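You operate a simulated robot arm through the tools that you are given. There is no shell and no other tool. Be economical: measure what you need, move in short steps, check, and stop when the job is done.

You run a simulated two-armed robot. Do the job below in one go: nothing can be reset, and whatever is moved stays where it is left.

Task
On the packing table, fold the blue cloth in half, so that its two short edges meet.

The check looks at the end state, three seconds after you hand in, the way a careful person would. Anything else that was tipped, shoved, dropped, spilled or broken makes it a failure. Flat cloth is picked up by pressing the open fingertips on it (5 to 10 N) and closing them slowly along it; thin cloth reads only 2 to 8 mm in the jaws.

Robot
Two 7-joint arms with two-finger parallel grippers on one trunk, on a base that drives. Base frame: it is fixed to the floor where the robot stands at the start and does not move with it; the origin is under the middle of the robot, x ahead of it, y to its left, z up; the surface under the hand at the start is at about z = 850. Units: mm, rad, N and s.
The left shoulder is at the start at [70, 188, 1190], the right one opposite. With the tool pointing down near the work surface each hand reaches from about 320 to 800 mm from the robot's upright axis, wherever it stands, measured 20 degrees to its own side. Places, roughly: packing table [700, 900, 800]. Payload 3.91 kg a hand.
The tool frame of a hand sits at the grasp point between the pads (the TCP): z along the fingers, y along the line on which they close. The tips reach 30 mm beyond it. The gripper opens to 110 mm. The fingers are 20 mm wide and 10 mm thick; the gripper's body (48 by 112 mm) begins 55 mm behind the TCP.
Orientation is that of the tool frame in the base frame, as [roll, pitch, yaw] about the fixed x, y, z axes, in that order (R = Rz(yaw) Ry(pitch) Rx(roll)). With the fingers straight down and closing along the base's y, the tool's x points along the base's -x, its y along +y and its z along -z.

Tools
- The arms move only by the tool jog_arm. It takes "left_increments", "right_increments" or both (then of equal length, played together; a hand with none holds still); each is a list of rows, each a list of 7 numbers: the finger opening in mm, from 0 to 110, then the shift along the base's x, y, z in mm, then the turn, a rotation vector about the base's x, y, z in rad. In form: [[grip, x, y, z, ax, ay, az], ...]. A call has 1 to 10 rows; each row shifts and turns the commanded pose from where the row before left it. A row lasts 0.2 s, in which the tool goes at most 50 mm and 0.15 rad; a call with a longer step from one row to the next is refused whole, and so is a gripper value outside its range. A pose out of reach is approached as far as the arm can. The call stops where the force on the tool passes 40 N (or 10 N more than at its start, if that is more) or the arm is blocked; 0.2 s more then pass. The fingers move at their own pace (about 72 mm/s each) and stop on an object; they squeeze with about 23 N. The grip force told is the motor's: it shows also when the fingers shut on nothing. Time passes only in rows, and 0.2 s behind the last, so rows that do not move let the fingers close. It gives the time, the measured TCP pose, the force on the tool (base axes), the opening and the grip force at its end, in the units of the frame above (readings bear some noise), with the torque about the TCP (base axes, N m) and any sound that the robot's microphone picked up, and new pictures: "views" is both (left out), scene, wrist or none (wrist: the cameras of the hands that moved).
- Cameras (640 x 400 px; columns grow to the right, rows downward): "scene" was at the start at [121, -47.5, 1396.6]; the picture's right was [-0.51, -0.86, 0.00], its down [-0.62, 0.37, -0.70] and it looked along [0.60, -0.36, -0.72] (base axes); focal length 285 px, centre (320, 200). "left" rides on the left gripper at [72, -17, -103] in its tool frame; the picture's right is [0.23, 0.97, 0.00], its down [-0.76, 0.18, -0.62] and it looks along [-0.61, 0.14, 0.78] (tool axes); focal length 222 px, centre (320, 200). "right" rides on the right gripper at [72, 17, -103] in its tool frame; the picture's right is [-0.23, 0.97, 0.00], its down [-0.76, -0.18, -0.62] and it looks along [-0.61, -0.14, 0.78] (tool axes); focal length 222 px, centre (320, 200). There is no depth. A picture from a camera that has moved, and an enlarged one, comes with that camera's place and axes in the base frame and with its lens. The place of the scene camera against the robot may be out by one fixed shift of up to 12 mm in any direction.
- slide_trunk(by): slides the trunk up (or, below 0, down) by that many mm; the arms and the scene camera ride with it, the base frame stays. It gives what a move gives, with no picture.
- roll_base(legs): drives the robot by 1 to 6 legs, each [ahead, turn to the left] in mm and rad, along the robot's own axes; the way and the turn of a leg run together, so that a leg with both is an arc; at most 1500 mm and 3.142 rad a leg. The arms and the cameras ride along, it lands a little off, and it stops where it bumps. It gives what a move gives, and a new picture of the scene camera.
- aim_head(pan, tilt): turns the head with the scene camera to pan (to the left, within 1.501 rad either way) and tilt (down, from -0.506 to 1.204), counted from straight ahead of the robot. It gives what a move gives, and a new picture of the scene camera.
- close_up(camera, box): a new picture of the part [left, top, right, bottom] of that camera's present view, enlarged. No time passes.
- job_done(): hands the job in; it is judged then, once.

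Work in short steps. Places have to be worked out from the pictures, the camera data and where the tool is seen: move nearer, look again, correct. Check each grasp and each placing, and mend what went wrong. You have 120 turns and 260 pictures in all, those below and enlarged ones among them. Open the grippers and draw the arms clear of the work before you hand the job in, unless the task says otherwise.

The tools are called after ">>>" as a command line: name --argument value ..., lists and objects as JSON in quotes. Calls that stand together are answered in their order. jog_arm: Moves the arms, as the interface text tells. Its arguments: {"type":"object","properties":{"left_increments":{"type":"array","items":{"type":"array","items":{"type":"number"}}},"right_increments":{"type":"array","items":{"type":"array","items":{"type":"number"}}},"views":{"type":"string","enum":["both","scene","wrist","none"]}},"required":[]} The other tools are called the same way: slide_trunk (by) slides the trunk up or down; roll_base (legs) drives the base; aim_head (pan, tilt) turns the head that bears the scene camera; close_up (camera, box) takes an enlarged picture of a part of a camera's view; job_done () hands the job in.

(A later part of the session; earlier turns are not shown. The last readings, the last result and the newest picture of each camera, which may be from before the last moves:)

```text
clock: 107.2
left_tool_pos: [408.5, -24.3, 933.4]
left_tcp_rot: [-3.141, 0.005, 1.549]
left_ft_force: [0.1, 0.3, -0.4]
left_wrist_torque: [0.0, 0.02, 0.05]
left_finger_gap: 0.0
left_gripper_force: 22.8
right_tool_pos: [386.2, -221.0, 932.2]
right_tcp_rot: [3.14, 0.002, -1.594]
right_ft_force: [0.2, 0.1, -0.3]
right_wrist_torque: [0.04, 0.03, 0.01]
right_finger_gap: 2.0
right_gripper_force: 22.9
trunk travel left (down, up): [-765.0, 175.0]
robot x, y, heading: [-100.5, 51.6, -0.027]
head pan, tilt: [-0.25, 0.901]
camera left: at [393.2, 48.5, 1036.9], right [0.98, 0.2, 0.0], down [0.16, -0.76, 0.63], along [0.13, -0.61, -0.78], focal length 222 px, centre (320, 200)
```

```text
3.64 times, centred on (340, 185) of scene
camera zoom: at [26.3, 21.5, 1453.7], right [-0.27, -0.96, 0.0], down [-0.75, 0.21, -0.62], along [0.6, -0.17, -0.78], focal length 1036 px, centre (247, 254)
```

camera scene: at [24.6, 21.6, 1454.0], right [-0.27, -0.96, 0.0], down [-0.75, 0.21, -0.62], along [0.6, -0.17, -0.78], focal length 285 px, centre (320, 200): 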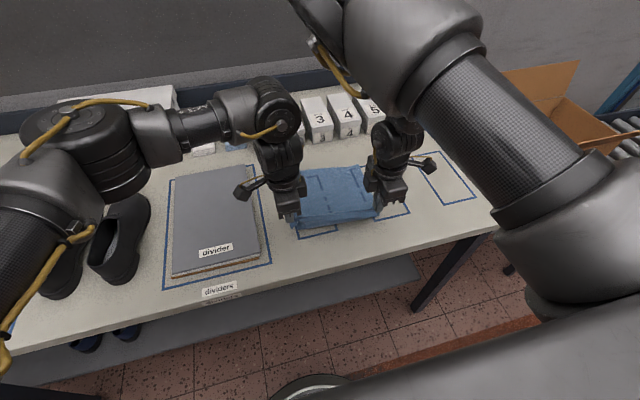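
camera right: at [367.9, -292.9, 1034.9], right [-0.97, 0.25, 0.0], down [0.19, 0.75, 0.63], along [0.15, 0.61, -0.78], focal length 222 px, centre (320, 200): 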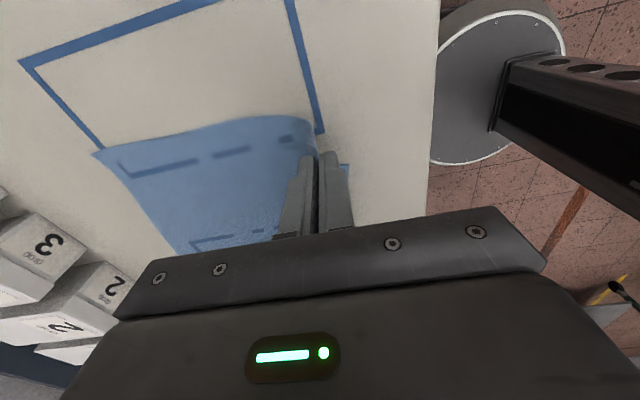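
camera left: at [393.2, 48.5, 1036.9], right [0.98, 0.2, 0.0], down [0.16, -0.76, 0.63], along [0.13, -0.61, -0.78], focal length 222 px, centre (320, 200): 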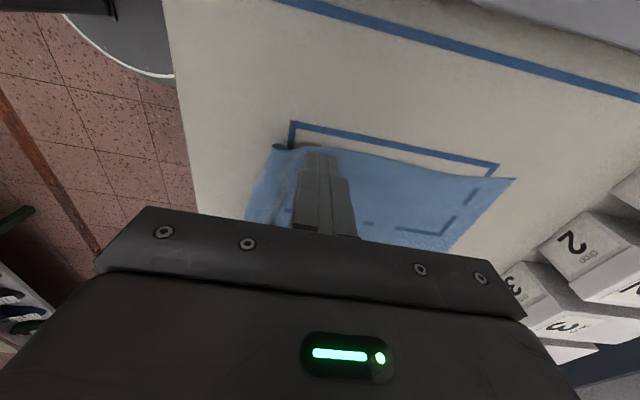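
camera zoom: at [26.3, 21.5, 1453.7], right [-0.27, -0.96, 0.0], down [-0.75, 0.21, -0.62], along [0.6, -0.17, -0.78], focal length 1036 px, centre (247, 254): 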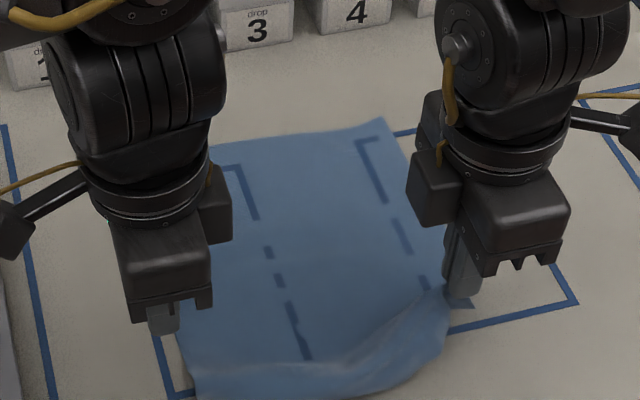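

The left slipped off, but the cloth is nearly flat again, so I'll reset: lay the right corner down flat, straighten the cloth, and redo with a better grasp.

>>> roll_base --legs '[[-45, 0]]'

>>> jog_arm --left_increments '[[0, 0, 10, 20, 0, 0, 0], [0, 0, 10, 20, 0, 0, 0], [20, 0, 10, 20, 0, 0, 0], [20, 0, 0, 0, 0, 0, 0], [20, 0, 0, 0, 0, 0, 0]]' --right_increments '[[0, -2, 0, -12, 0, 0, 0], [0, -2, 0, -12, 0, 0, 0], [0, -2, 0, -12, 0, 0, 0], [0, -2, 0, -8, 0, 0, 0], [0, -2, 0, 0, 0, 0, 0]]'

```text
clock: 108.2
left_tool_pos: [367.3, -20.9, 931.0]
left_tcp_rot: [-3.137, 0.002, 1.547]
left_ft_force: [0.2, -0.2, 0.1]
left_wrist_torque: [0.01, 0.03, 0.0]
left_finger_gap: 0.3
left_gripper_force: 23.1
right_tool_pos: [344.4, -220.3, 929.3]
right_tcp_rot: [3.136, 0.001, -1.594]
right_ft_force: [-0.6, 0.2, 0.6]
right_wrist_torque: [0.01, 0.03, 0.01]
right_finger_gap: 2.0
right_gripper_force: 22.9
trunk travel left (down, up): [-765.0, 175.0]
robot x, y, heading: [-138.7, 50.9, -0.029]
head pan, tilt: [-0.25, 0.901]
camera scene: at [-13.0, 22.2, 1453.1], right [-0.27, -0.96, 0.0], down [-0.76, 0.21, -0.62], along [0.59, -0.17, -0.79], focal length 285 px, centre (320, 200)
```

scene: 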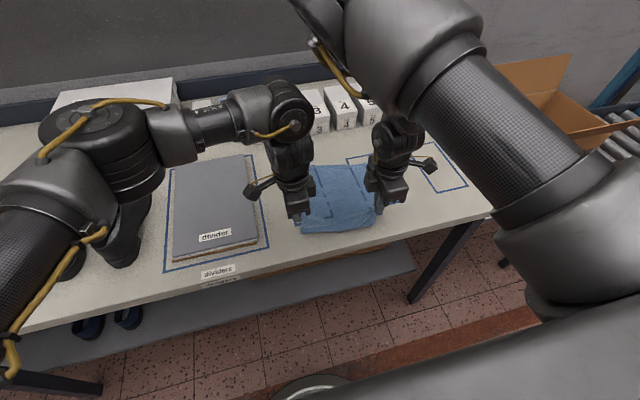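

```text
clock: 109.3
left_tool_pos: [363.3, 5.9, 993.6]
left_tcp_rot: [-3.14, 0.005, 1.547]
left_ft_force: [-0.4, 0.5, -0.1]
left_wrist_torque: [-0.01, 0.0, 0.03]
left_finger_gap: 20.3
left_gripper_force: 0.0
right_tool_pos: [330.0, -219.0, 888.9]
right_tcp_rot: [3.14, 0.005, -1.592]
right_ft_force: [-0.3, 0.3, 0.4]
right_wrist_torque: [0.04, 0.02, 0.0]
right_finger_gap: 1.8
right_gripper_force: 23.3
trunk travel left (down, up): [-765.0, 175.0]
robot x, y, heading: [-143.4, 54.7, -0.026]
head pan, tilt: [-0.25, 0.901]
camera scene: at [-19.1, 22.7, 1453.8], right [-0.27, -0.96, 0.0], down [-0.75, 0.21, -0.62], along [0.6, -0.17, -0.78], focal length 285 px, centre (320, 200)
camera right: at [313.1, -293.2, 991.3], right [-0.97, 0.25, 0.0], down [0.2, 0.76, 0.63], along [0.15, 0.61, -0.78], focal length 222 px, centre (320, 200)
camera left: at [348.6, 78.4, 1097.6], right [0.98, 0.2, 0.0], down [0.16, -0.76, 0.63], along [0.13, -0.61, -0.78], focal length 222 px, centre (320, 200)
```

scene: 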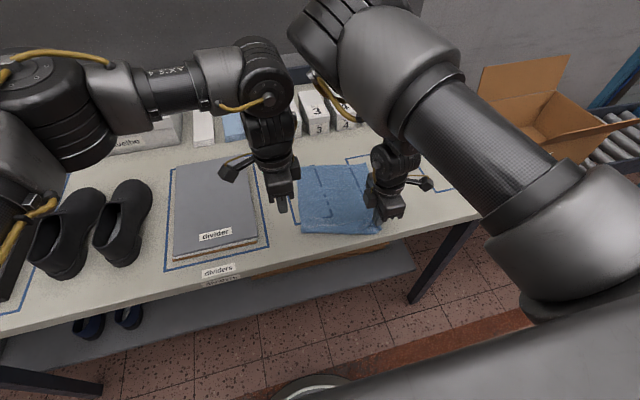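
right: 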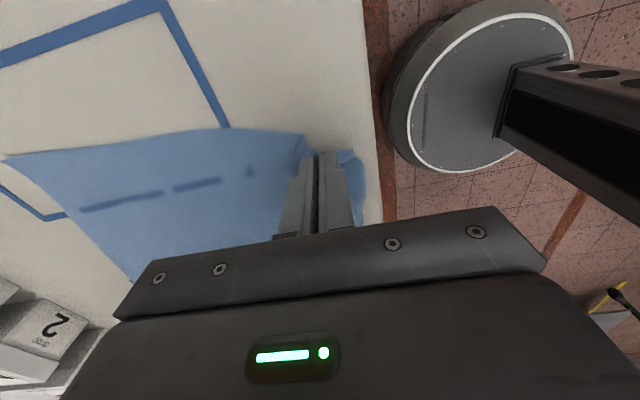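
left: 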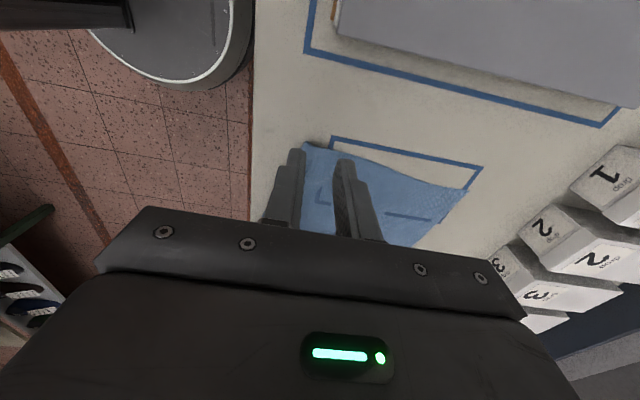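

Release the right corner and lift both hands clear to see the whole cloth.

>>> jog_arm --left_increments '[[20, 0, 20, 0, 0, 0, 0], [20, 0, 20, 0, 0, 0, 0], [20, 0, 20, 0, 0, 0, 0], [20, 0, 20, 0, 0, 0, 0], [20, 0, 20, 0, 0, 0, 0], [20, 0, 0, 0, 0, 0, 0]]' --right_increments '[[6, 0, 0, -3, 0, 0, 0], [14, 0, 0, 0, 0, 0, 0], [22, 0, 0, 12, 0, 0, 0], [22, 0, 0, 30, 0, 0, 0], [22, 0, -40, 30, 0, 0, 0], [22, 0, -40, 10, 0, 0, 0]]' --views "scene"

>>> close_up --camera "scene" --box '[260, 145, 400, 250]'

```text
clock: 110.8
left_tool_pos: [363.3, 104.7, 993.0]
left_tcp_rot: [-3.139, 0.0, 1.546]
left_ft_force: [-0.1, -1.0, 0.3]
left_wrist_torque: [-0.01, 0.02, 0.01]
left_finger_gap: 20.1
left_gripper_force: 0.1
right_tool_pos: [330.6, -306.6, 965.5]
right_tcp_rot: [3.138, 0.005, -1.591]
right_ft_force: [0.1, 0.4, 0.5]
right_wrist_torque: [0.03, 0.02, 0.02]
right_finger_gap: 22.0
right_gripper_force: 0.1
trunk travel left (down, up): [-765.0, 175.0]
robot x, y, heading: [-143.7, 50.0, -0.026]
head pan, tilt: [-0.25, 0.901]
camera scene: at [-17.6, 19.3, 1453.6], right [-0.27, -0.96, 0.0], down [-0.75, 0.22, -0.62], along [0.6, -0.17, -0.78], focal length 285 px, centre (320, 200)
```

scene: 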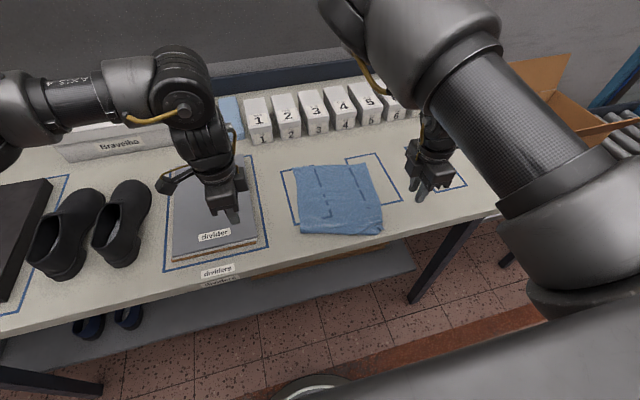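

```text
3.81 times, centred on (330, 198) of scene
camera zoom: at [-17.6, 19.3, 1453.6], right [-0.27, -0.96, 0.0], down [-0.75, 0.22, -0.62], along [0.6, -0.17, -0.78], focal length 1086 px, centre (282, 210)
```

zoom: 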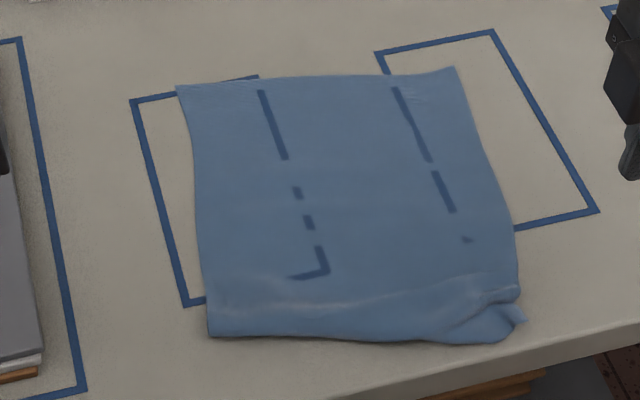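

The cloth lies nearly flat, but its near band (~30 mm) is tucked under and it is skewed. Dragging it forward by its far part should unroll the tuck and lets me straighten it. Drive forward first.

>>> roll_base --legs '[[135, 0]]'

>>> jog_arm --left_increments '[[8, 12, -35, 0, 0, 0, 0], [8, 12, -35, 0, 0, 0, 0], [8, 12, -35, -20, 0, 0, 0], [8, 5, -30, -30, 0, 0, 0], [8, 0, -25, -30, 0, 0, 0]]' --right_increments '[[8, 8, 12, 0, 0, 0, 0], [8, 8, 12, 0, 0, 0, 0], [8, 8, 12, -20, 0, 0, 0], [8, 8, 14, -20, 0, 0, 0], [8, 0, 0, -20, 0, 0, 0]]'

```text
clock: 112.1
left_tool_pos: [496.4, 103.9, 994.2]
left_tcp_rot: [-3.142, 0.007, 1.549]
left_ft_force: [-0.2, -0.3, -0.3]
left_wrist_torque: [0.01, 0.02, -0.03]
left_finger_gap: 20.1
left_gripper_force: 0.0
right_tool_pos: [463.4, -306.1, 968.3]
right_tcp_rot: [-3.141, 0.001, -1.592]
right_ft_force: [-0.6, 1.2, -0.1]
right_wrist_torque: [0.03, -0.01, -0.04]
right_finger_gap: 22.0
right_gripper_force: 0.1
trunk travel left (down, up): [-765.0, 175.0]
robot x, y, heading: [-6.4, 43.8, -0.025]
head pan, tilt: [-0.25, 0.901]
camera scene: at [115.6, 19.6, 1454.0], right [-0.27, -0.96, 0.0], down [-0.75, 0.21, -0.62], along [0.6, -0.17, -0.78], focal length 285 px, centre (320, 200)
```

scene: 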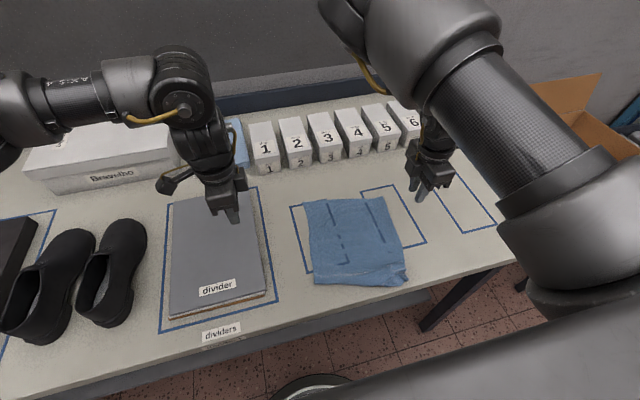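

```text
clock: 113.3
left_tool_pos: [537.5, -54.8, 912.4]
left_tcp_rot: [-3.14, 0.004, 1.546]
left_ft_force: [0.2, 0.1, 0.1]
left_wrist_torque: [0.07, 0.02, -0.01]
left_finger_gap: 8.0
left_gripper_force: 0.0
right_tool_pos: [495.0, -258.6, 905.4]
right_tcp_rot: [3.138, 0.004, -1.593]
right_ft_force: [0.4, -0.8, -0.7]
right_wrist_torque: [0.01, 0.04, -0.01]
right_finger_gap: 8.1
right_gripper_force: 0.1
trunk travel left (down, up): [-765.0, 175.0]
robot x, y, heading: [-8.2, 47.7, -0.024]
head pan, tilt: [-0.25, 0.901]
camera scene: at [117.9, 17.1, 1453.8], right [-0.27, -0.96, 0.0], down [-0.75, 0.21, -0.62], along [0.6, -0.17, -0.78], focal length 285 px, centre (320, 200)
camera right: at [478.9, -331.8, 1008.7], right [-0.97, 0.25, 0.0], down [0.2, 0.76, 0.63], along [0.15, 0.61, -0.78], focal length 222 px, centre (320, 200)
camera left: at [524.4, 16.5, 1016.5], right [0.98, 0.2, 0.0], down [0.16, -0.76, 0.62], along [0.13, -0.61, -0.78], focal length 222 px, centre (320, 200)
```

scene: 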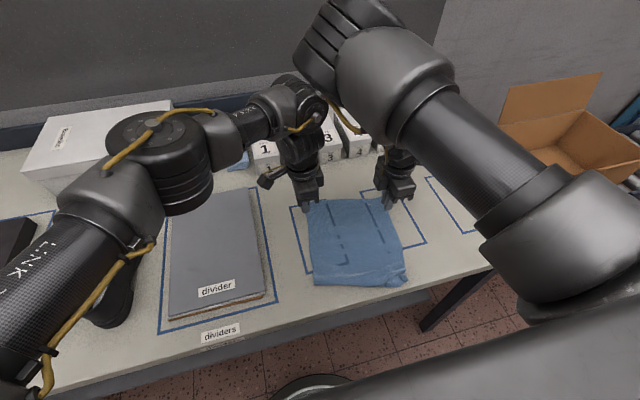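
right: 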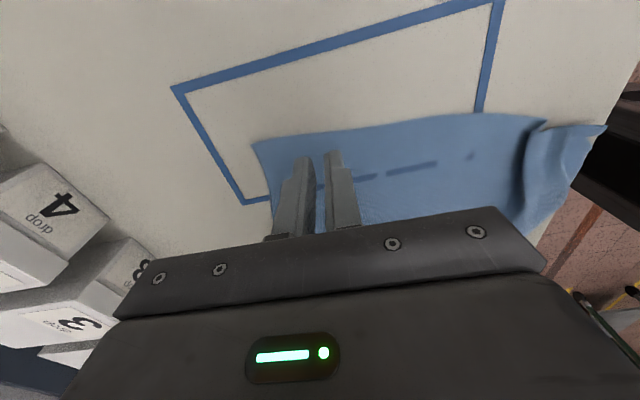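
left: 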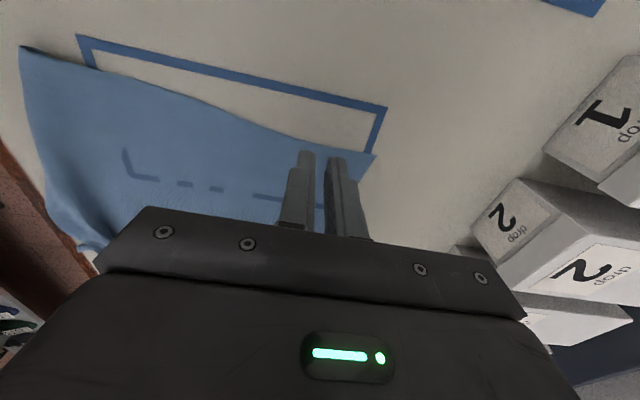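

The fingers are at the side boundaries; move both ~20 mm inward and lower to near contact.

>>> jog_arm --left_increments '[[8, 0, -11, -10, 0, 0, 0], [8, 0, -11, -10, 0, 0, 0], [8, 0, 0, -8, 0, 0, 0]]' --right_increments '[[8, 4, 11, -8, 0, 0, 0], [8, 4, 11, -8, 0, 0, 0], [8, 0, 0, -5, 0, 0, 0]]' --views "none"

>>> jog_arm --left_increments '[[8, 0, 0, -1.5, 0, 0, 0], [8, 0, 0, -1, 0, 0, 0]]' --right_increments '[[8, 0, 0, -1.5, 0, 0, 0], [8, 0, 0, -1, 0, 0, 0]]' --views "none"

```text
clock: 114.1
left_tool_pos: [537.4, -67.7, 894.5]
left_tcp_rot: [-3.141, 0.006, 1.548]
left_ft_force: [-1.1, -0.9, -1.0]
left_wrist_torque: [-0.04, 0.01, 0.03]
left_finger_gap: 7.8
left_gripper_force: 0.1
left hand out of reach, approached as far as the arm can: row 2
right_tool_pos: [505.2, -233.9, 887.2]
right_tcp_rot: [3.138, 0.002, -1.592]
right_ft_force: [-0.4, 0.3, 0.2]
right_wrist_torque: [0.02, -0.02, -0.03]
right_finger_gap: 7.9
right_gripper_force: 0.1
trunk travel left (down, up): [-765.0, 175.0]
robot x, y, heading: [-9.0, 49.7, -0.021]
head pan, tilt: [-0.25, 0.901]
```

```text
clock: 114.7
left_tool_pos: [537.8, -65.4, 895.0]
left_tcp_rot: [-3.141, 0.008, 1.549]
left_ft_force: [0.9, -0.1, 0.1]
left_wrist_torque: [-0.04, -0.01, 0.03]
left_finger_gap: 8.0
left_gripper_force: 0.1
right_tool_pos: [502.6, -235.0, 883.8]
right_tcp_rot: [3.141, 0.002, -1.592]
right_ft_force: [0.4, -0.5, 0.0]
right_wrist_torque: [-0.01, -0.02, -0.02]
right_finger_gap: 8.1
right_gripper_force: 0.1
trunk travel left (down, up): [-765.0, 175.0]
robot x, y, heading: [-9.2, 44.5, -0.024]
head pan, tilt: [-0.25, 0.901]
```

Left is at its limit again, so I'll do the drag with the right hand alone: lift the left clear, press the right on the cloth.

>>> jog_arm --left_increments '[[8, 0, 20, 30, 0, 0, 0], [8, 0, 20, 30, 0, 0, 0], [8, 0, 20, 0, 0, 0, 0]]' --right_increments '[[8, 0, 0, -1.5, 0, 0, 0], [8, 0, 0, -0.8, 0, 0, 0], [8, 0, 0, 0, 0, 0, 0]]' --views "none"

```text
clock: 115.5
left_tool_pos: [542.4, -8.8, 953.8]
left_tcp_rot: [-3.14, 0.007, 1.547]
left_ft_force: [0.1, -0.3, 0.7]
left_wrist_torque: [-0.01, -0.01, 0.02]
left_finger_gap: 7.9
left_gripper_force: 0.0
right_tool_pos: [505.5, -233.6, 881.7]
right_tcp_rot: [3.14, 0.003, -1.593]
right_ft_force: [0.2, -0.2, 0.7]
right_wrist_torque: [-0.03, -0.03, 0.0]
right_finger_gap: 7.9
right_gripper_force: 0.0
trunk travel left (down, up): [-765.0, 175.0]
robot x, y, heading: [-6.0, 45.6, -0.027]
head pan, tilt: [-0.25, 0.901]
```

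Slightly lower, then drag +x 45 mm with a small +y turn-back.

>>> jog_arm --right_increments '[[8, 0, 0, -0.7, 0, 0, 0], [8, 0, 0, -0.4, 0, 0, 0], [8, 7, 0, 0, 0, 0, 0], [8, 8, 0, 0, 0, 0, 0], [8, 8, 0, 0, 0, 0, 0], [8, 8, 0, 0, 0, 0, 0], [8, 8, 0, 0, 0, 0, 0], [8, 8, 0, 0, 0, 0, 0]]'

```text
clock: 117.3
left_tool_pos: [540.1, -8.1, 955.2]
left_tcp_rot: [3.141, 0.005, 1.547]
left_ft_force: [0.3, -0.2, -0.2]
left_wrist_torque: [0.02, 0.0, 0.03]
left_finger_gap: 8.0
left_gripper_force: 0.1
right_tool_pos: [551.1, -235.1, 880.9]
right_tcp_rot: [-3.14, 0.001, -1.591]
right_ft_force: [-3.7, 1.4, 14.9]
right_wrist_torque: [-0.01, 0.16, -0.03]
right_finger_gap: 8.0
right_gripper_force: 0.5
trunk travel left (down, up): [-765.0, 175.0]
robot x, y, heading: [-6.1, 46.1, -0.022]
head pan, tilt: [-0.25, 0.901]
camera scene: at [114.7, 20.3, 1454.2], right [-0.27, -0.96, 0.0], down [-0.75, 0.21, -0.62], along [0.6, -0.17, -0.78], focal length 285 px, centre (320, 200)
camera right: at [533.8, -308.1, 984.2], right [-0.97, 0.25, 0.0], down [0.19, 0.76, 0.62], along [0.15, 0.61, -0.78], focal length 222 px, centre (320, 200)
```

scene: 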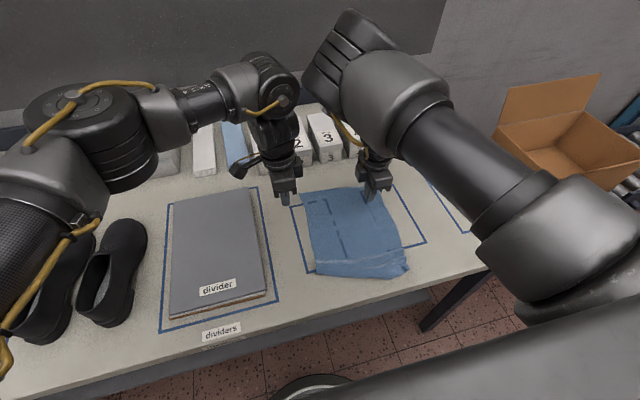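
right: 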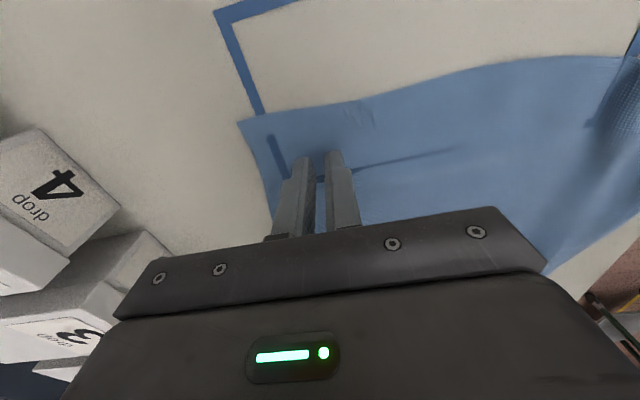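

Dragging works very well (the cloth follows). Continue +32 mm here so the far-right corner reaches ≈625.

>>> jog_arm --right_increments '[[8, 8, 0, 0.3, 0, 0, 0], [8, 8, 0, 0, 0, 0, 0], [8, 8, 0, 0, 0, 0, 0], [8, 8, 0, 0, 0, 0, 0], [8, 0, 0, 10, 0, 0, 0], [8, 0, 0, 30, 0, 0, 0]]' --views "scene"

>>> close_up --camera "scene" --box '[280, 170, 430, 290]'

```text
clock: 118.7
left_tool_pos: [541.0, -8.2, 954.2]
left_tcp_rot: [-3.141, 0.005, 1.549]
left_ft_force: [-0.7, 0.6, 0.6]
left_wrist_torque: [0.0, -0.01, 0.03]
left_finger_gap: 7.7
left_gripper_force: 0.0
right_tool_pos: [582.3, -235.4, 921.1]
right_tcp_rot: [-3.141, 0.001, -1.592]
right_ft_force: [-0.4, -0.2, 0.2]
right_wrist_torque: [-0.01, 0.0, -0.01]
right_finger_gap: 7.9
right_gripper_force: 0.1
trunk travel left (down, up): [-765.0, 175.0]
robot x, y, heading: [-7.7, 42.4, -0.025]
head pan, tilt: [-0.25, 0.901]
camera scene: at [114.9, 20.6, 1453.9], right [-0.27, -0.96, 0.0], down [-0.75, 0.21, -0.62], along [0.6, -0.17, -0.78], focal length 285 px, centre (320, 200)
```

scene: 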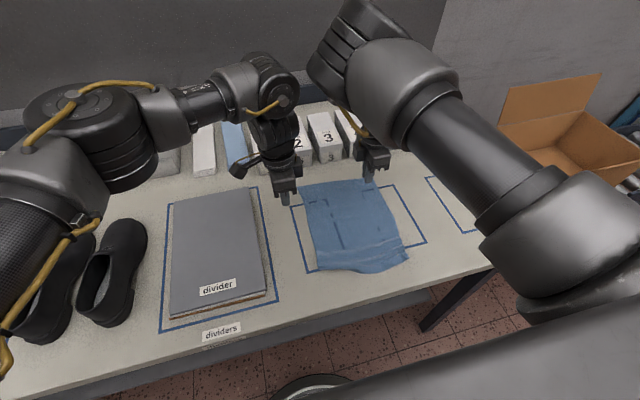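

```text
3.33 times, centred on (355, 230) of scene
camera zoom: at [114.9, 20.6, 1453.9], right [-0.27, -0.96, 0.0], down [-0.75, 0.21, -0.62], along [0.6, -0.17, -0.78], focal length 950 px, centre (203, 100)
```

zoom: 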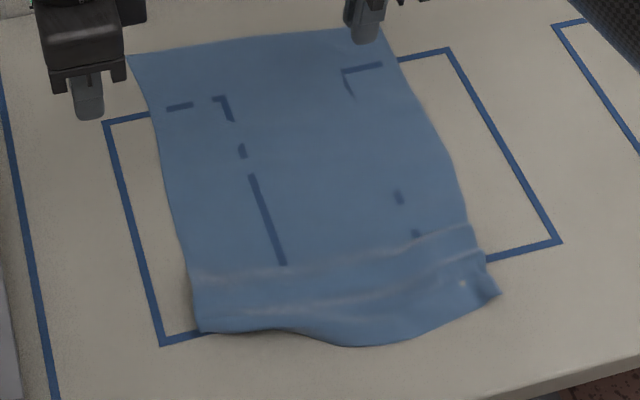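

The cloth is straight now and the tuck mostly unrolled, with wrinkles in the near band. Drive back and put both hands over the near corners to pull it flat and regrasp.

>>> jog_arm --left_increments '[[8, -20, 10, 10, 0, 0, 0], [8, -20, 10, 10, 0, 0, 0], [8, 0, 0, 0, 0, 0, 0]]' --right_increments '[[8, -30, -10, 15, 0, 0, 0], [8, -30, -10, 15, 0, 0, 0], [8, -30, 0, 0, 0, 0, 0]]' --views "none"

>>> roll_base --legs '[[-120, 0]]'

```text
clock: 119.5
left_tool_pos: [501.7, 11.7, 973.4]
left_tcp_rot: [-3.141, 0.003, 1.549]
left_ft_force: [-0.2, 0.2, 0.5]
left_wrist_torque: [0.03, 0.03, 0.0]
left_finger_gap: 8.1
left_gripper_force: 0.1
right_tool_pos: [494.0, -256.1, 950.0]
right_tcp_rot: [3.139, 0.004, -1.592]
right_ft_force: [-0.2, 0.3, 0.0]
right_wrist_torque: [-0.02, 0.01, 0.0]
right_finger_gap: 8.0
right_gripper_force: 0.1
trunk travel left (down, up): [-765.0, 175.0]
robot x, y, heading: [-8.4, 47.4, -0.024]
head pan, tilt: [-0.25, 0.901]
```

```text
clock: 120.7
left_tool_pos: [387.0, 17.4, 973.3]
left_tcp_rot: [-3.141, 0.005, 1.551]
left_ft_force: [-0.7, 0.0, 0.4]
left_wrist_torque: [-0.03, -0.03, -0.01]
left_finger_gap: 8.0
left_gripper_force: 0.1
right_tool_pos: [381.2, -251.3, 949.5]
right_tcp_rot: [3.141, 0.002, -1.589]
right_ft_force: [-1.1, 0.6, 0.8]
right_wrist_torque: [-0.01, -0.01, -0.04]
right_finger_gap: 7.8
right_gripper_force: 0.1
trunk travel left (down, up): [-765.0, 175.0]
robot x, y, heading: [-118.6, 48.5, -0.023]
head pan, tilt: [-0.25, 0.901]
camera scene: at [2.9, 22.5, 1453.9], right [-0.27, -0.96, 0.0], down [-0.75, 0.21, -0.62], along [0.6, -0.17, -0.78], focal length 285 px, centre (320, 200)
```

scene: 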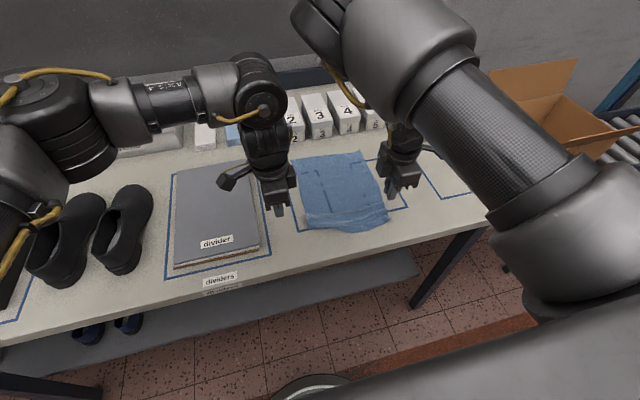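

>>> jog_arm --left_increments '[[8, 3, -24, -20, 0, 0, 0], [8, 3, -24, -24, 0, 0, 0], [8, 3, -24, -24, 0, 0, 0]]' --right_increments '[[8, -3, 4, -15, 0, 0, 0], [8, -3, 4, -15, 0, 0, 0], [8, -3, 5, -14, 0, 0, 0]]' --views "wrist"

```text
clock: 121.5
left_tool_pos: [397.5, -54.7, 902.1]
left_tcp_rot: [-3.139, 0.004, 1.553]
left_ft_force: [0.3, -0.5, 0.2]
left_wrist_torque: [0.01, -0.02, 0.01]
left_finger_gap: 8.1
left_gripper_force: 0.1
right_tool_pos: [373.4, -239.7, 902.7]
right_tcp_rot: [3.14, 0.004, -1.589]
right_ft_force: [-0.1, -0.1, -0.3]
right_wrist_torque: [0.01, 0.02, -0.01]
right_finger_gap: 8.2
right_gripper_force: 0.1
trunk travel left (down, up): [-765.0, 175.0]
robot x, y, heading: [-121.5, 52.4, -0.023]
head pan, tilt: [-0.25, 0.901]
camera right: at [357.4, -312.6, 1006.7], right [-0.97, 0.24, 0.0], down [0.19, 0.76, 0.63], along [0.15, 0.61, -0.78], focal length 222 px, centre (320, 200)
camera left: at [381.7, 18.0, 1006.2], right [0.98, 0.21, 0.0], down [0.17, -0.76, 0.63], along [0.13, -0.61, -0.78], focal length 222 px, centre (320, 200)
```

right: 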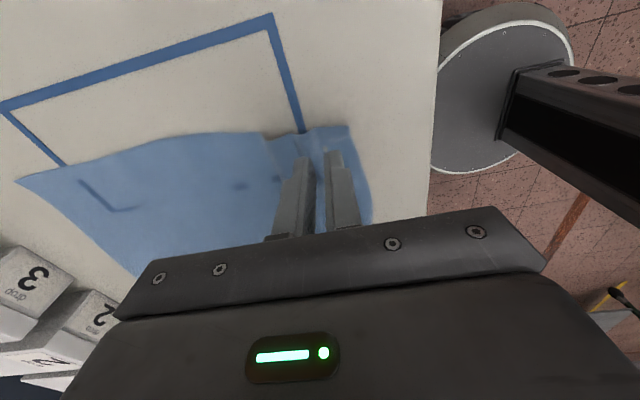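
left: 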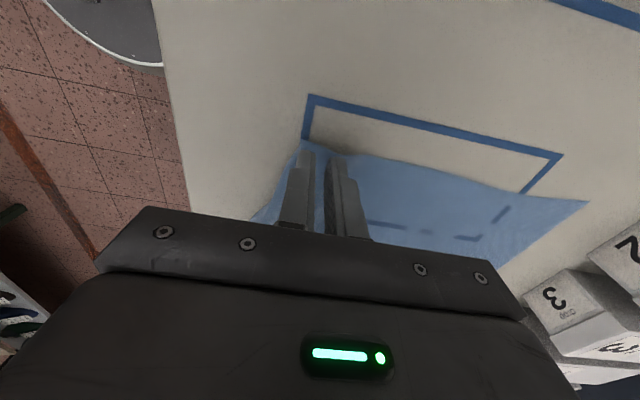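

Corners: D≈(381,−51), C≈(351,−251), A≈(644,−54), B≈(628,−273). Press near both near corners and pull −x (left 30, right 16) to flatten.

>>> jog_arm --left_increments '[[8, 0, -12, -8, 0, 0, 0], [8, 0, 0, -8, 0, 0, 0], [8, 0, 0, -3, 0, 0, 0], [8, 0, 0, -2, 0, 0, 0]]' --right_increments '[[8, 2, 5, -8, 0, 0, 0], [8, 0, 0, -8, 0, 0, 0], [8, 0, 0, -3, 0, 0, 0], [8, 0, 0, -2, 0, 0, 0]]' --views "none"

```text
clock: 122.5
left_tool_pos: [395.7, -66.9, 883.0]
left_tcp_rot: [-3.14, 0.003, 1.551]
left_ft_force: [0.0, -0.4, 0.0]
left_wrist_torque: [0.01, 0.03, 0.03]
left_finger_gap: 8.0
left_gripper_force: 0.0
right_tool_pos: [375.5, -233.2, 883.3]
right_tcp_rot: [3.14, 0.004, -1.588]
right_ft_force: [-0.7, -0.5, -0.6]
right_wrist_torque: [-0.01, -0.02, 0.01]
right_finger_gap: 8.0
right_gripper_force: 0.0
trunk travel left (down, up): [-765.0, 175.0]
robot x, y, heading: [-121.3, 48.6, -0.021]
head pan, tilt: [-0.25, 0.901]
```

>>> jog_arm --left_increments '[[8, 0, 0, -1.5, 0, 0, 0], [8, 0, 0, -0.7, 0, 0, 0]]' --right_increments '[[8, 0, 0, -1.5, 0, 0, 0], [8, 0, 0, -0.7, 0, 0, 0]]' --views "none"

```text
clock: 123.1
left_tool_pos: [397.3, -67.2, 882.6]
left_tcp_rot: [-3.14, 0.006, 1.551]
left_ft_force: [-0.4, 0.9, 5.7]
left_wrist_torque: [0.04, 0.06, 0.02]
left_finger_gap: 8.7
left_gripper_force: 0.0
right_tool_pos: [374.7, -234.5, 882.3]
right_tcp_rot: [3.139, 0.0, -1.59]
right_ft_force: [0.0, 0.2, 0.4]
right_wrist_torque: [0.01, 0.0, -0.02]
right_finger_gap: 7.8
right_gripper_force: 0.0
trunk travel left (down, up): [-765.0, 175.0]
robot x, y, heading: [-114.0, 55.0, -0.022]
head pan, tilt: [-0.25, 0.901]
```

Left touches at 6 N; lower the right a bit, then drag both back.

>>> jog_arm --left_increments '[[8, 0, 0, -0.2, 0, 0, 0], [8, 0, 0, 0, 0, 0, 0], [8, -7, 0, 0, 0, 0, 0], [8, -7, 0, 0, 0, 0, 0], [8, -7, 0, 0, 0, 0, 0], [8, -7, 0, 0, 0, 0, 0]]' --right_increments '[[8, 0, 0, -1, 0, 0, 0], [8, 0, 0, -0.6, 0, 0, 0], [8, -4, 0, 0, 0, 0, 0], [8, -4, 0, 0, 0, 0, 0], [8, -4, 0, 0, 0, 0, 0], [8, -4, 0, 0, 0, 0, 0]]' --views "wrist"

```text
clock: 124.5
left_tool_pos: [367.6, -66.7, 882.6]
left_tcp_rot: [-3.141, 0.005, 1.553]
left_ft_force: [-0.2, -0.1, 0.3]
left_wrist_torque: [0.01, 0.03, 0.03]
left_finger_gap: 8.0
left_gripper_force: 0.0
right_tool_pos: [360.4, -232.0, 880.7]
right_tcp_rot: [-3.141, 0.002, -1.587]
right_ft_force: [1.3, 0.1, 8.3]
right_wrist_torque: [-0.04, -0.08, 0.04]
right_finger_gap: 8.0
right_gripper_force: 0.1
trunk travel left (down, up): [-765.0, 175.0]
robot x, y, heading: [-121.8, 52.4, -0.023]
head pan, tilt: [-0.25, 0.901]
camera right: at [343.5, -304.8, 984.3], right [-0.97, 0.24, 0.0], down [0.19, 0.76, 0.62], along [0.15, 0.61, -0.78], focal length 222 px, centre (320, 200)
camera left: at [354.0, 5.9, 985.8], right [0.98, 0.21, 0.0], down [0.16, -0.76, 0.63], along [0.13, -0.61, -0.78], focal length 222 px, centre (320, 200)
```

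right: 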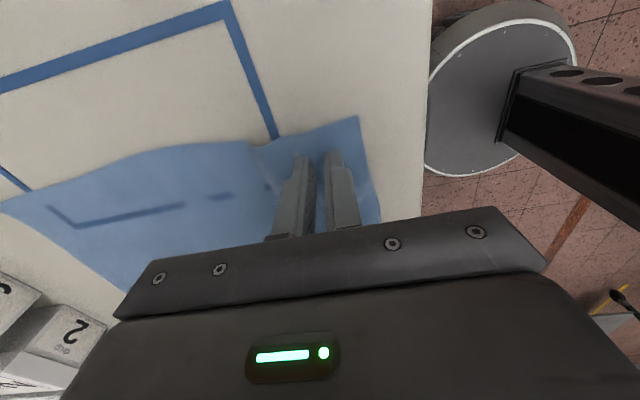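
left: 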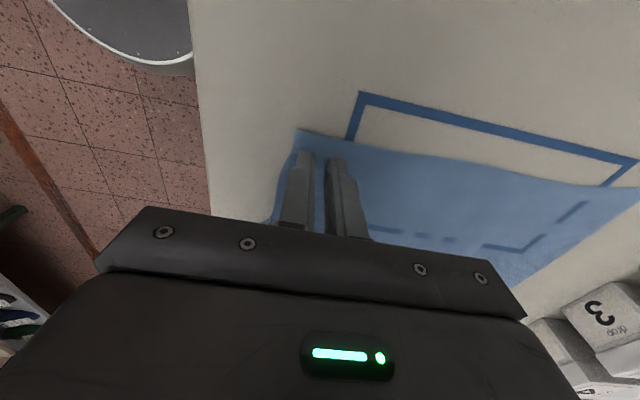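

The cloth is fully flat now: A(644,−54), B(628,−273), C(331,−256), D(351,−48). Lift, back the base 20 mm, and set up a small-lip pinch (opening 16, ~6 mm lip) at both near corners.

>>> jog_arm --left_increments '[[8, 0, 0, 10, 0, 0, 0], [16, 0, 5, 15, 0, 0, 0]]' --right_increments '[[8, 0, 0, 10, 0, 0, 0], [16, 0, 0, 15, 0, 0, 0]]' --views "none"

>>> roll_base --legs '[[-20, 0]]'

>>> jog_arm --left_increments '[[16, 0, 0, 0, 0, 0, 0]]' --right_increments '[[16, 0, 0, 0, 0, 0, 0]]' --views "wrist"

```text
clock: 125.1
left_tool_pos: [369.1, -60.8, 908.7]
left_tcp_rot: [-3.14, 0.006, 1.552]
left_ft_force: [-0.4, -0.3, 0.6]
left_wrist_torque: [-0.02, 0.02, 0.0]
left_finger_gap: 15.8
left_gripper_force: 0.0
right_tool_pos: [359.2, -232.0, 906.0]
right_tcp_rot: [3.14, 0.002, -1.589]
right_ft_force: [-0.1, 0.6, 0.4]
right_wrist_torque: [-0.03, -0.05, 0.0]
right_finger_gap: 16.0
right_gripper_force: 0.1
trunk travel left (down, up): [-765.0, 175.0]
robot x, y, heading: [-119.6, 49.6, -0.023]
head pan, tilt: [-0.25, 0.901]
```

```text
clock: 125.9
left_tool_pos: [353.5, -62.5, 906.0]
left_tcp_rot: [-3.137, 0.004, 1.554]
left_ft_force: [0.9, -0.2, 0.5]
left_wrist_torque: [-0.02, -0.02, 0.01]
left_finger_gap: 15.9
left_gripper_force: 0.1
right_tool_pos: [343.6, -233.4, 903.4]
right_tcp_rot: [3.136, 0.002, -1.588]
right_ft_force: [-0.3, 0.4, 0.0]
right_wrist_torque: [-0.02, 0.03, 0.03]
right_finger_gap: 15.9
right_gripper_force: 0.0
trunk travel left (down, up): [-765.0, 175.0]
robot x, y, heading: [-144.2, 52.3, -0.022]
head pan, tilt: [-0.25, 0.901]
camera scene: at [-10.4, 22.3, 1453.2], right [-0.27, -0.96, 0.0], down [-0.76, 0.21, -0.62], along [0.6, -0.17, -0.79], focal length 285 px, centre (320, 200)
```

scene: 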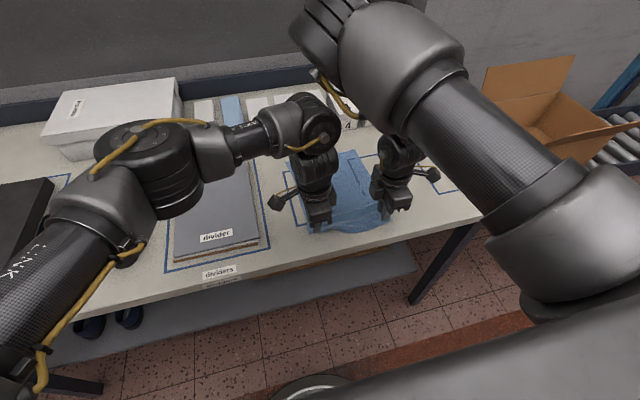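

```text
clock: 126.3
left_tool_pos: [350.5, -60.4, 907.1]
left_tcp_rot: [-3.139, 0.006, 1.552]
left_ft_force: [-0.1, 0.2, -0.4]
left_wrist_torque: [0.02, -0.02, 0.03]
left_finger_gap: 16.3
left_gripper_force: 0.0
right_tool_pos: [342.3, -233.3, 904.2]
right_tcp_rot: [3.139, 0.001, -1.586]
right_ft_force: [0.4, 0.2, -0.5]
right_wrist_torque: [0.0, -0.02, 0.02]
right_finger_gap: 15.9
right_gripper_force: 0.0
trunk travel left (down, up): [-765.0, 175.0]
robot x, y, heading: [-136.7, 51.7, -0.023]
head pan, tilt: [-0.25, 0.901]
camera right: at [325.2, -305.6, 1008.0], right [-0.97, 0.24, 0.0], down [0.19, 0.76, 0.62], along [0.15, 0.61, -0.78], focal length 222 px, centre (320, 200)
camera left: at [335.4, 11.4, 1011.0], right [0.98, 0.21, 0.0], down [0.17, -0.76, 0.63], along [0.13, -0.61, -0.78], focal length 222 px, centre (320, 200)
```

right: 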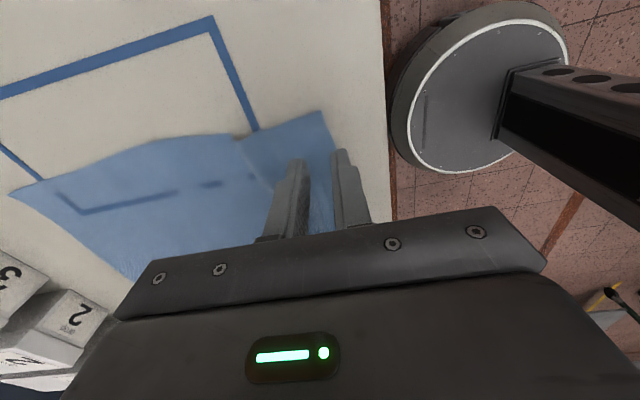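
left: 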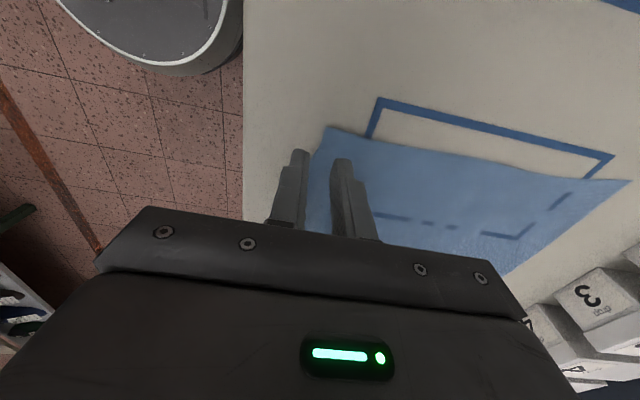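

Edges at x≈350.5 (left) and 334 (right). Shift left +14, right +6 and go down to contact.

>>> jog_arm --left_increments '[[16, 7, 0, -6, 0, 0, 0], [16, 7, 0, -8, 0, 0, 0], [16, 0, 0, -6, 0, 0, 0], [16, 0, 0, -3, 0, 0, 0], [16, 0, 0, -1.5, 0, 0, 0]]' --right_increments '[[16, 3, 0, -6, 0, 0, 0], [16, 3, 0, -8, 0, 0, 0], [16, 0, 0, -5, 0, 0, 0], [16, 0, 0, -2, 0, 0, 0], [16, 0, 0, -1, 0, 0, 0]]' --views "none"

>>> close_up --camera "left" --box '[240, 90, 400, 220]'

>>> close_up --camera "right" --box '[240, 90, 400, 220]'

```text
clock: 127.5
left_tool_pos: [364.3, -60.2, 883.7]
left_tcp_rot: [-3.14, 0.004, 1.552]
left_ft_force: [0.2, 0.1, -0.1]
left_wrist_torque: [-0.02, 0.02, -0.02]
left_finger_gap: 15.9
left_gripper_force: 0.1
right_tool_pos: [347.2, -232.8, 881.8]
right_tcp_rot: [3.14, 0.001, -1.588]
right_ft_force: [0.0, 0.5, 0.3]
right_wrist_torque: [0.03, 0.02, 0.0]
right_finger_gap: 16.0
right_gripper_force: 0.2
trunk travel left (down, up): [-765.0, 175.0]
robot x, y, heading: [-139.5, 51.2, -0.022]
head pan, tilt: [-0.25, 0.901]
```

```text
3.08 times, centred on (320, 155) of left
camera zoom: at [349.0, 12.1, 987.1], right [0.98, 0.21, 0.0], down [0.17, -0.76, 0.63], along [0.13, -0.61, -0.78], focal length 684 px, centre (320, 338)
```

zoom: 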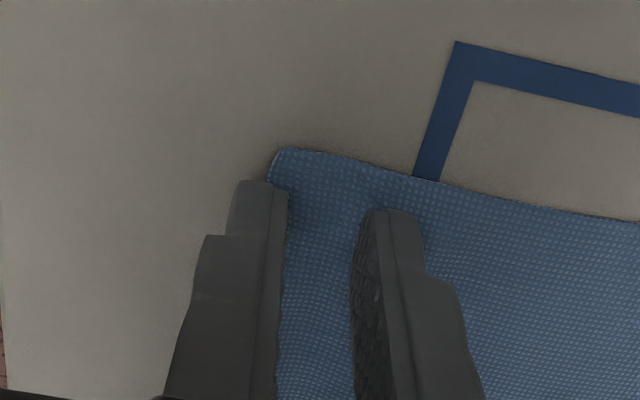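

```text
3.08 times, centred on (320, 155) of right
camera zoom: at [330.9, -305.4, 985.3], right [-0.97, 0.24, 0.0], down [0.19, 0.76, 0.62], along [0.15, 0.61, -0.78], focal length 684 px, centre (320, 338)
```

zoom: 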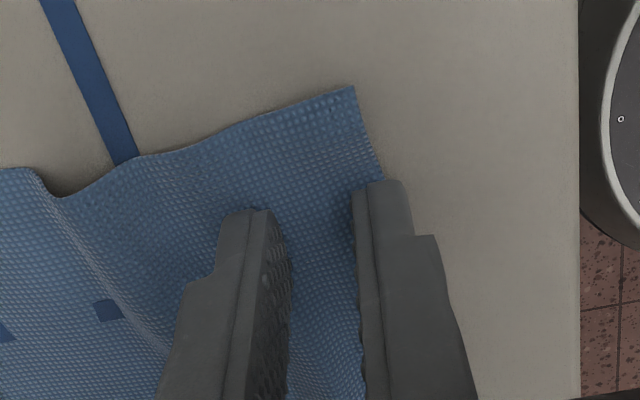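

Right lip ~5 mm good; left +3 x. Press both.

>>> jog_arm --left_increments '[[16, 3, 0, 0, 0, 0, 0], [16, 0, 0, -1.5, 0, 0, 0], [16, 0, 0, -1, 0, 0, 0]]' --right_increments '[[16, 0, 0, -0.5, 0, 0, 0], [16, 0, 0, -0.5, 0, 0, 0], [16, 0, 0, 0, 0, 0, 0]]' --views "none"

```text
clock: 128.3
left_tool_pos: [367.6, -61.4, 882.3]
left_tcp_rot: [3.14, 0.006, 1.554]
left_ft_force: [-0.3, 0.6, 7.9]
left_wrist_torque: [0.03, 0.08, 0.02]
left_finger_gap: 15.9
left_gripper_force: 0.0
right_tool_pos: [346.8, -232.2, 881.6]
right_tcp_rot: [3.141, 0.001, -1.586]
right_ft_force: [-0.4, 1.2, -0.5]
right_wrist_torque: [0.0, -0.01, 0.0]
right_finger_gap: 16.2
right_gripper_force: 0.0
trunk travel left (down, up): [-765.0, 175.0]
robot x, y, heading: [-139.6, 51.1, -0.016]
head pan, tilt: [-0.25, 0.901]
```

>>> jog_arm --right_increments '[[16, 0, 0, -0.6, 0, 0, 0], [16, 0, 0, -0.4, 0, 0, 0]]' --views "none"

```text
clock: 128.9
left_tool_pos: [367.2, -60.2, 881.7]
left_tcp_rot: [-3.141, 0.005, 1.554]
left_ft_force: [1.4, 1.4, 12.2]
left_wrist_torque: [0.05, 0.08, 0.0]
left_finger_gap: 15.4
left_gripper_force: 0.0
right_tool_pos: [347.0, -231.8, 881.3]
right_tcp_rot: [-3.141, 0.003, -1.586]
right_ft_force: [-0.4, 0.5, 0.6]
right_wrist_torque: [0.02, 0.02, 0.02]
right_finger_gap: 15.9
right_gripper_force: 0.2
trunk travel left (down, up): [-765.0, 175.0]
robot x, y, heading: [-139.1, 48.1, -0.013]
head pan, tilt: [-0.25, 0.901]
```

>>> jog_arm --right_increments '[[16, 0, 0, -0.7, 0, 0, 0], [16, 0, 0, -0.3, 0, 0, 0]]' --views "none"

```text
clock: 129.5
left_tool_pos: [366.0, -60.4, 880.7]
left_tcp_rot: [3.142, 0.005, 1.555]
left_ft_force: [3.3, -0.3, 11.5]
left_wrist_torque: [0.06, 0.06, 0.01]
left_finger_gap: 15.3
left_gripper_force: 0.0
right_tool_pos: [347.3, -229.6, 881.5]
right_tcp_rot: [-3.14, 0.002, -1.588]
right_ft_force: [-0.8, -1.1, 6.0]
right_wrist_torque: [0.04, 0.06, -0.03]
right_finger_gap: 16.5
right_gripper_force: 0.4
trunk travel left (down, up): [-765.0, 175.0]
robot x, y, heading: [-141.1, 53.3, -0.021]
head pan, tilt: [-0.25, 0.901]
```

Both pressed; close slowly.

>>> jog_arm --left_increments '[[14, 0, 0, 0.2, 0, 0, 0], [12, 0, 0, 0, 0, 0, 0], [10, 0, 0, 0, 0, 0, 0], [8, 0, 0, 0, 0, 0, 0], [6, 0, 0, 0, 0, 0, 0], [4, 0, 0, 0, 0, 0, 0], [2, 0, 0, 0, 0, 0, 0], [0, 0, 0, 0, 0, 0, 0], [0, 0, 0, 0, 0, 0, 0]]' --right_increments '[[14, 0, 0, 0, 0, 0, 0], [12, 0, 0, 0, 0, 0, 0], [10, 0, 0, 0, 0, 0, 0], [8, 0, 0, 0, 0, 0, 0], [6, 0, 0, 0, 0, 0, 0], [4, 0, 0, 0, 0, 0, 0], [2, 0, 0, 0, 0, 0, 0], [0, 0, 0, 0, 0, 0, 0], [0, 0, 0, 0, 0, 0, 0]]' --views "none"

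>>> close_up --camera "left" --box '[240, 90, 400, 220]'

>>> close_up --camera "right" --box '[240, 90, 400, 220]'

```text
clock: 131.5
left_tool_pos: [364.6, -59.9, 881.0]
left_tcp_rot: [-3.141, 0.006, 1.553]
left_ft_force: [-1.5, -0.8, 8.7]
left_wrist_torque: [0.03, 0.03, 0.0]
left_finger_gap: 1.4
left_gripper_force: 23.3
right_tool_pos: [346.1, -232.1, 881.1]
right_tcp_rot: [-3.14, 0.002, -1.586]
right_ft_force: [0.0, -0.3, 9.7]
right_wrist_torque: [-0.01, 0.05, 0.01]
right_finger_gap: 0.9
right_gripper_force: 22.7
trunk travel left (down, up): [-765.0, 175.0]
robot x, y, heading: [-139.6, 49.9, -0.024]
head pan, tilt: [-0.25, 0.901]
```

```text
3.08 times, centred on (320, 155) of left
camera zoom: at [350.1, 12.1, 985.2], right [0.98, 0.21, 0.0], down [0.16, -0.76, 0.63], along [0.13, -0.61, -0.78], focal length 684 px, centre (320, 338)
```

zoom: 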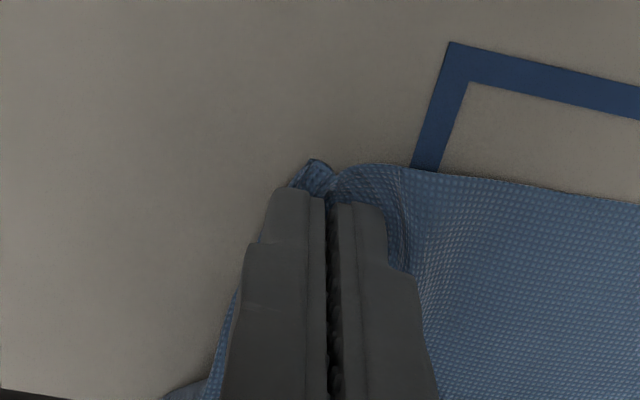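

```text
3.08 times, centred on (320, 155) of right
camera zoom: at [329.5, -304.1, 984.4], right [-0.97, 0.24, 0.0], down [0.19, 0.76, 0.62], along [0.15, 0.61, -0.78], focal length 684 px, centre (320, 338)
```

zoom: 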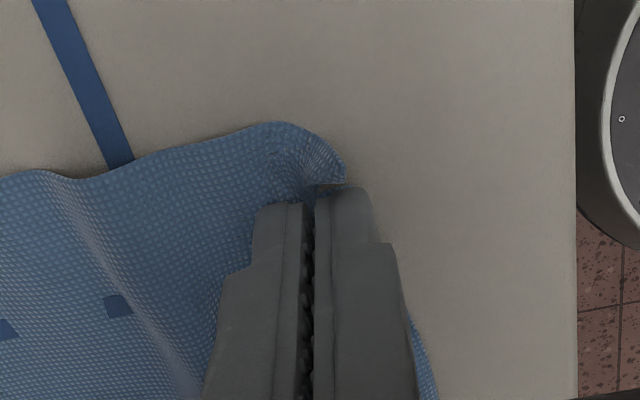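

Left 1.4, right 0.9 mm. Lift 20 mm and check.

>>> jog_arm --left_increments '[[0, 0, 0, 10, 0, 0, 0], [0, 0, 0, 15, 0, 0, 0]]' --right_increments '[[0, 0, 0, 10, 0, 0, 0], [0, 0, 0, 15, 0, 0, 0]]' --views "wrist"

```text
clock: 132.1
left_tool_pos: [364.2, -61.0, 907.3]
left_tcp_rot: [-3.141, 0.004, 1.554]
left_ft_force: [-0.6, 0.2, -1.5]
left_wrist_torque: [-0.01, -0.01, -0.02]
left_finger_gap: 0.9
left_gripper_force: 23.2
right_tool_pos: [345.1, -232.3, 903.3]
right_tcp_rot: [3.141, 0.005, -1.586]
right_ft_force: [-1.1, -0.5, 0.6]
right_wrist_torque: [0.02, -0.02, 0.01]
right_finger_gap: 1.2
right_gripper_force: 22.7
trunk travel left (down, up): [-765.0, 175.0]
robot x, y, heading: [-136.6, 47.8, -0.018]
head pan, tilt: [-0.25, 0.901]
camera right: at [329.0, -305.3, 1007.5], right [-0.97, 0.24, 0.0], down [0.19, 0.76, 0.63], along [0.15, 0.61, -0.78], focal length 222 px, centre (320, 200)
camera left: at [350.0, 11.7, 1010.3], right [0.98, 0.21, 0.0], down [0.16, -0.76, 0.63], along [0.13, -0.61, -0.78], focal length 222 px, centre (320, 200)
```

right: 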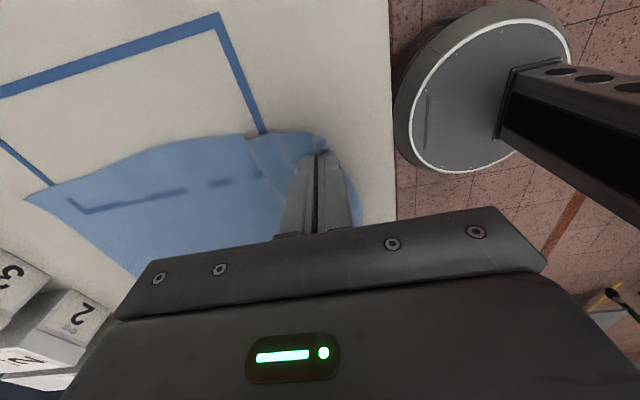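
left: 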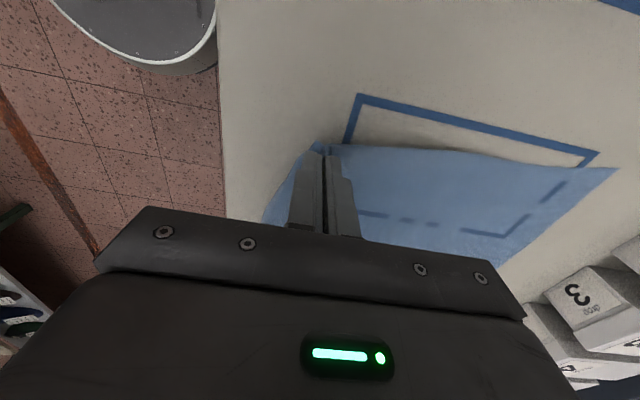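

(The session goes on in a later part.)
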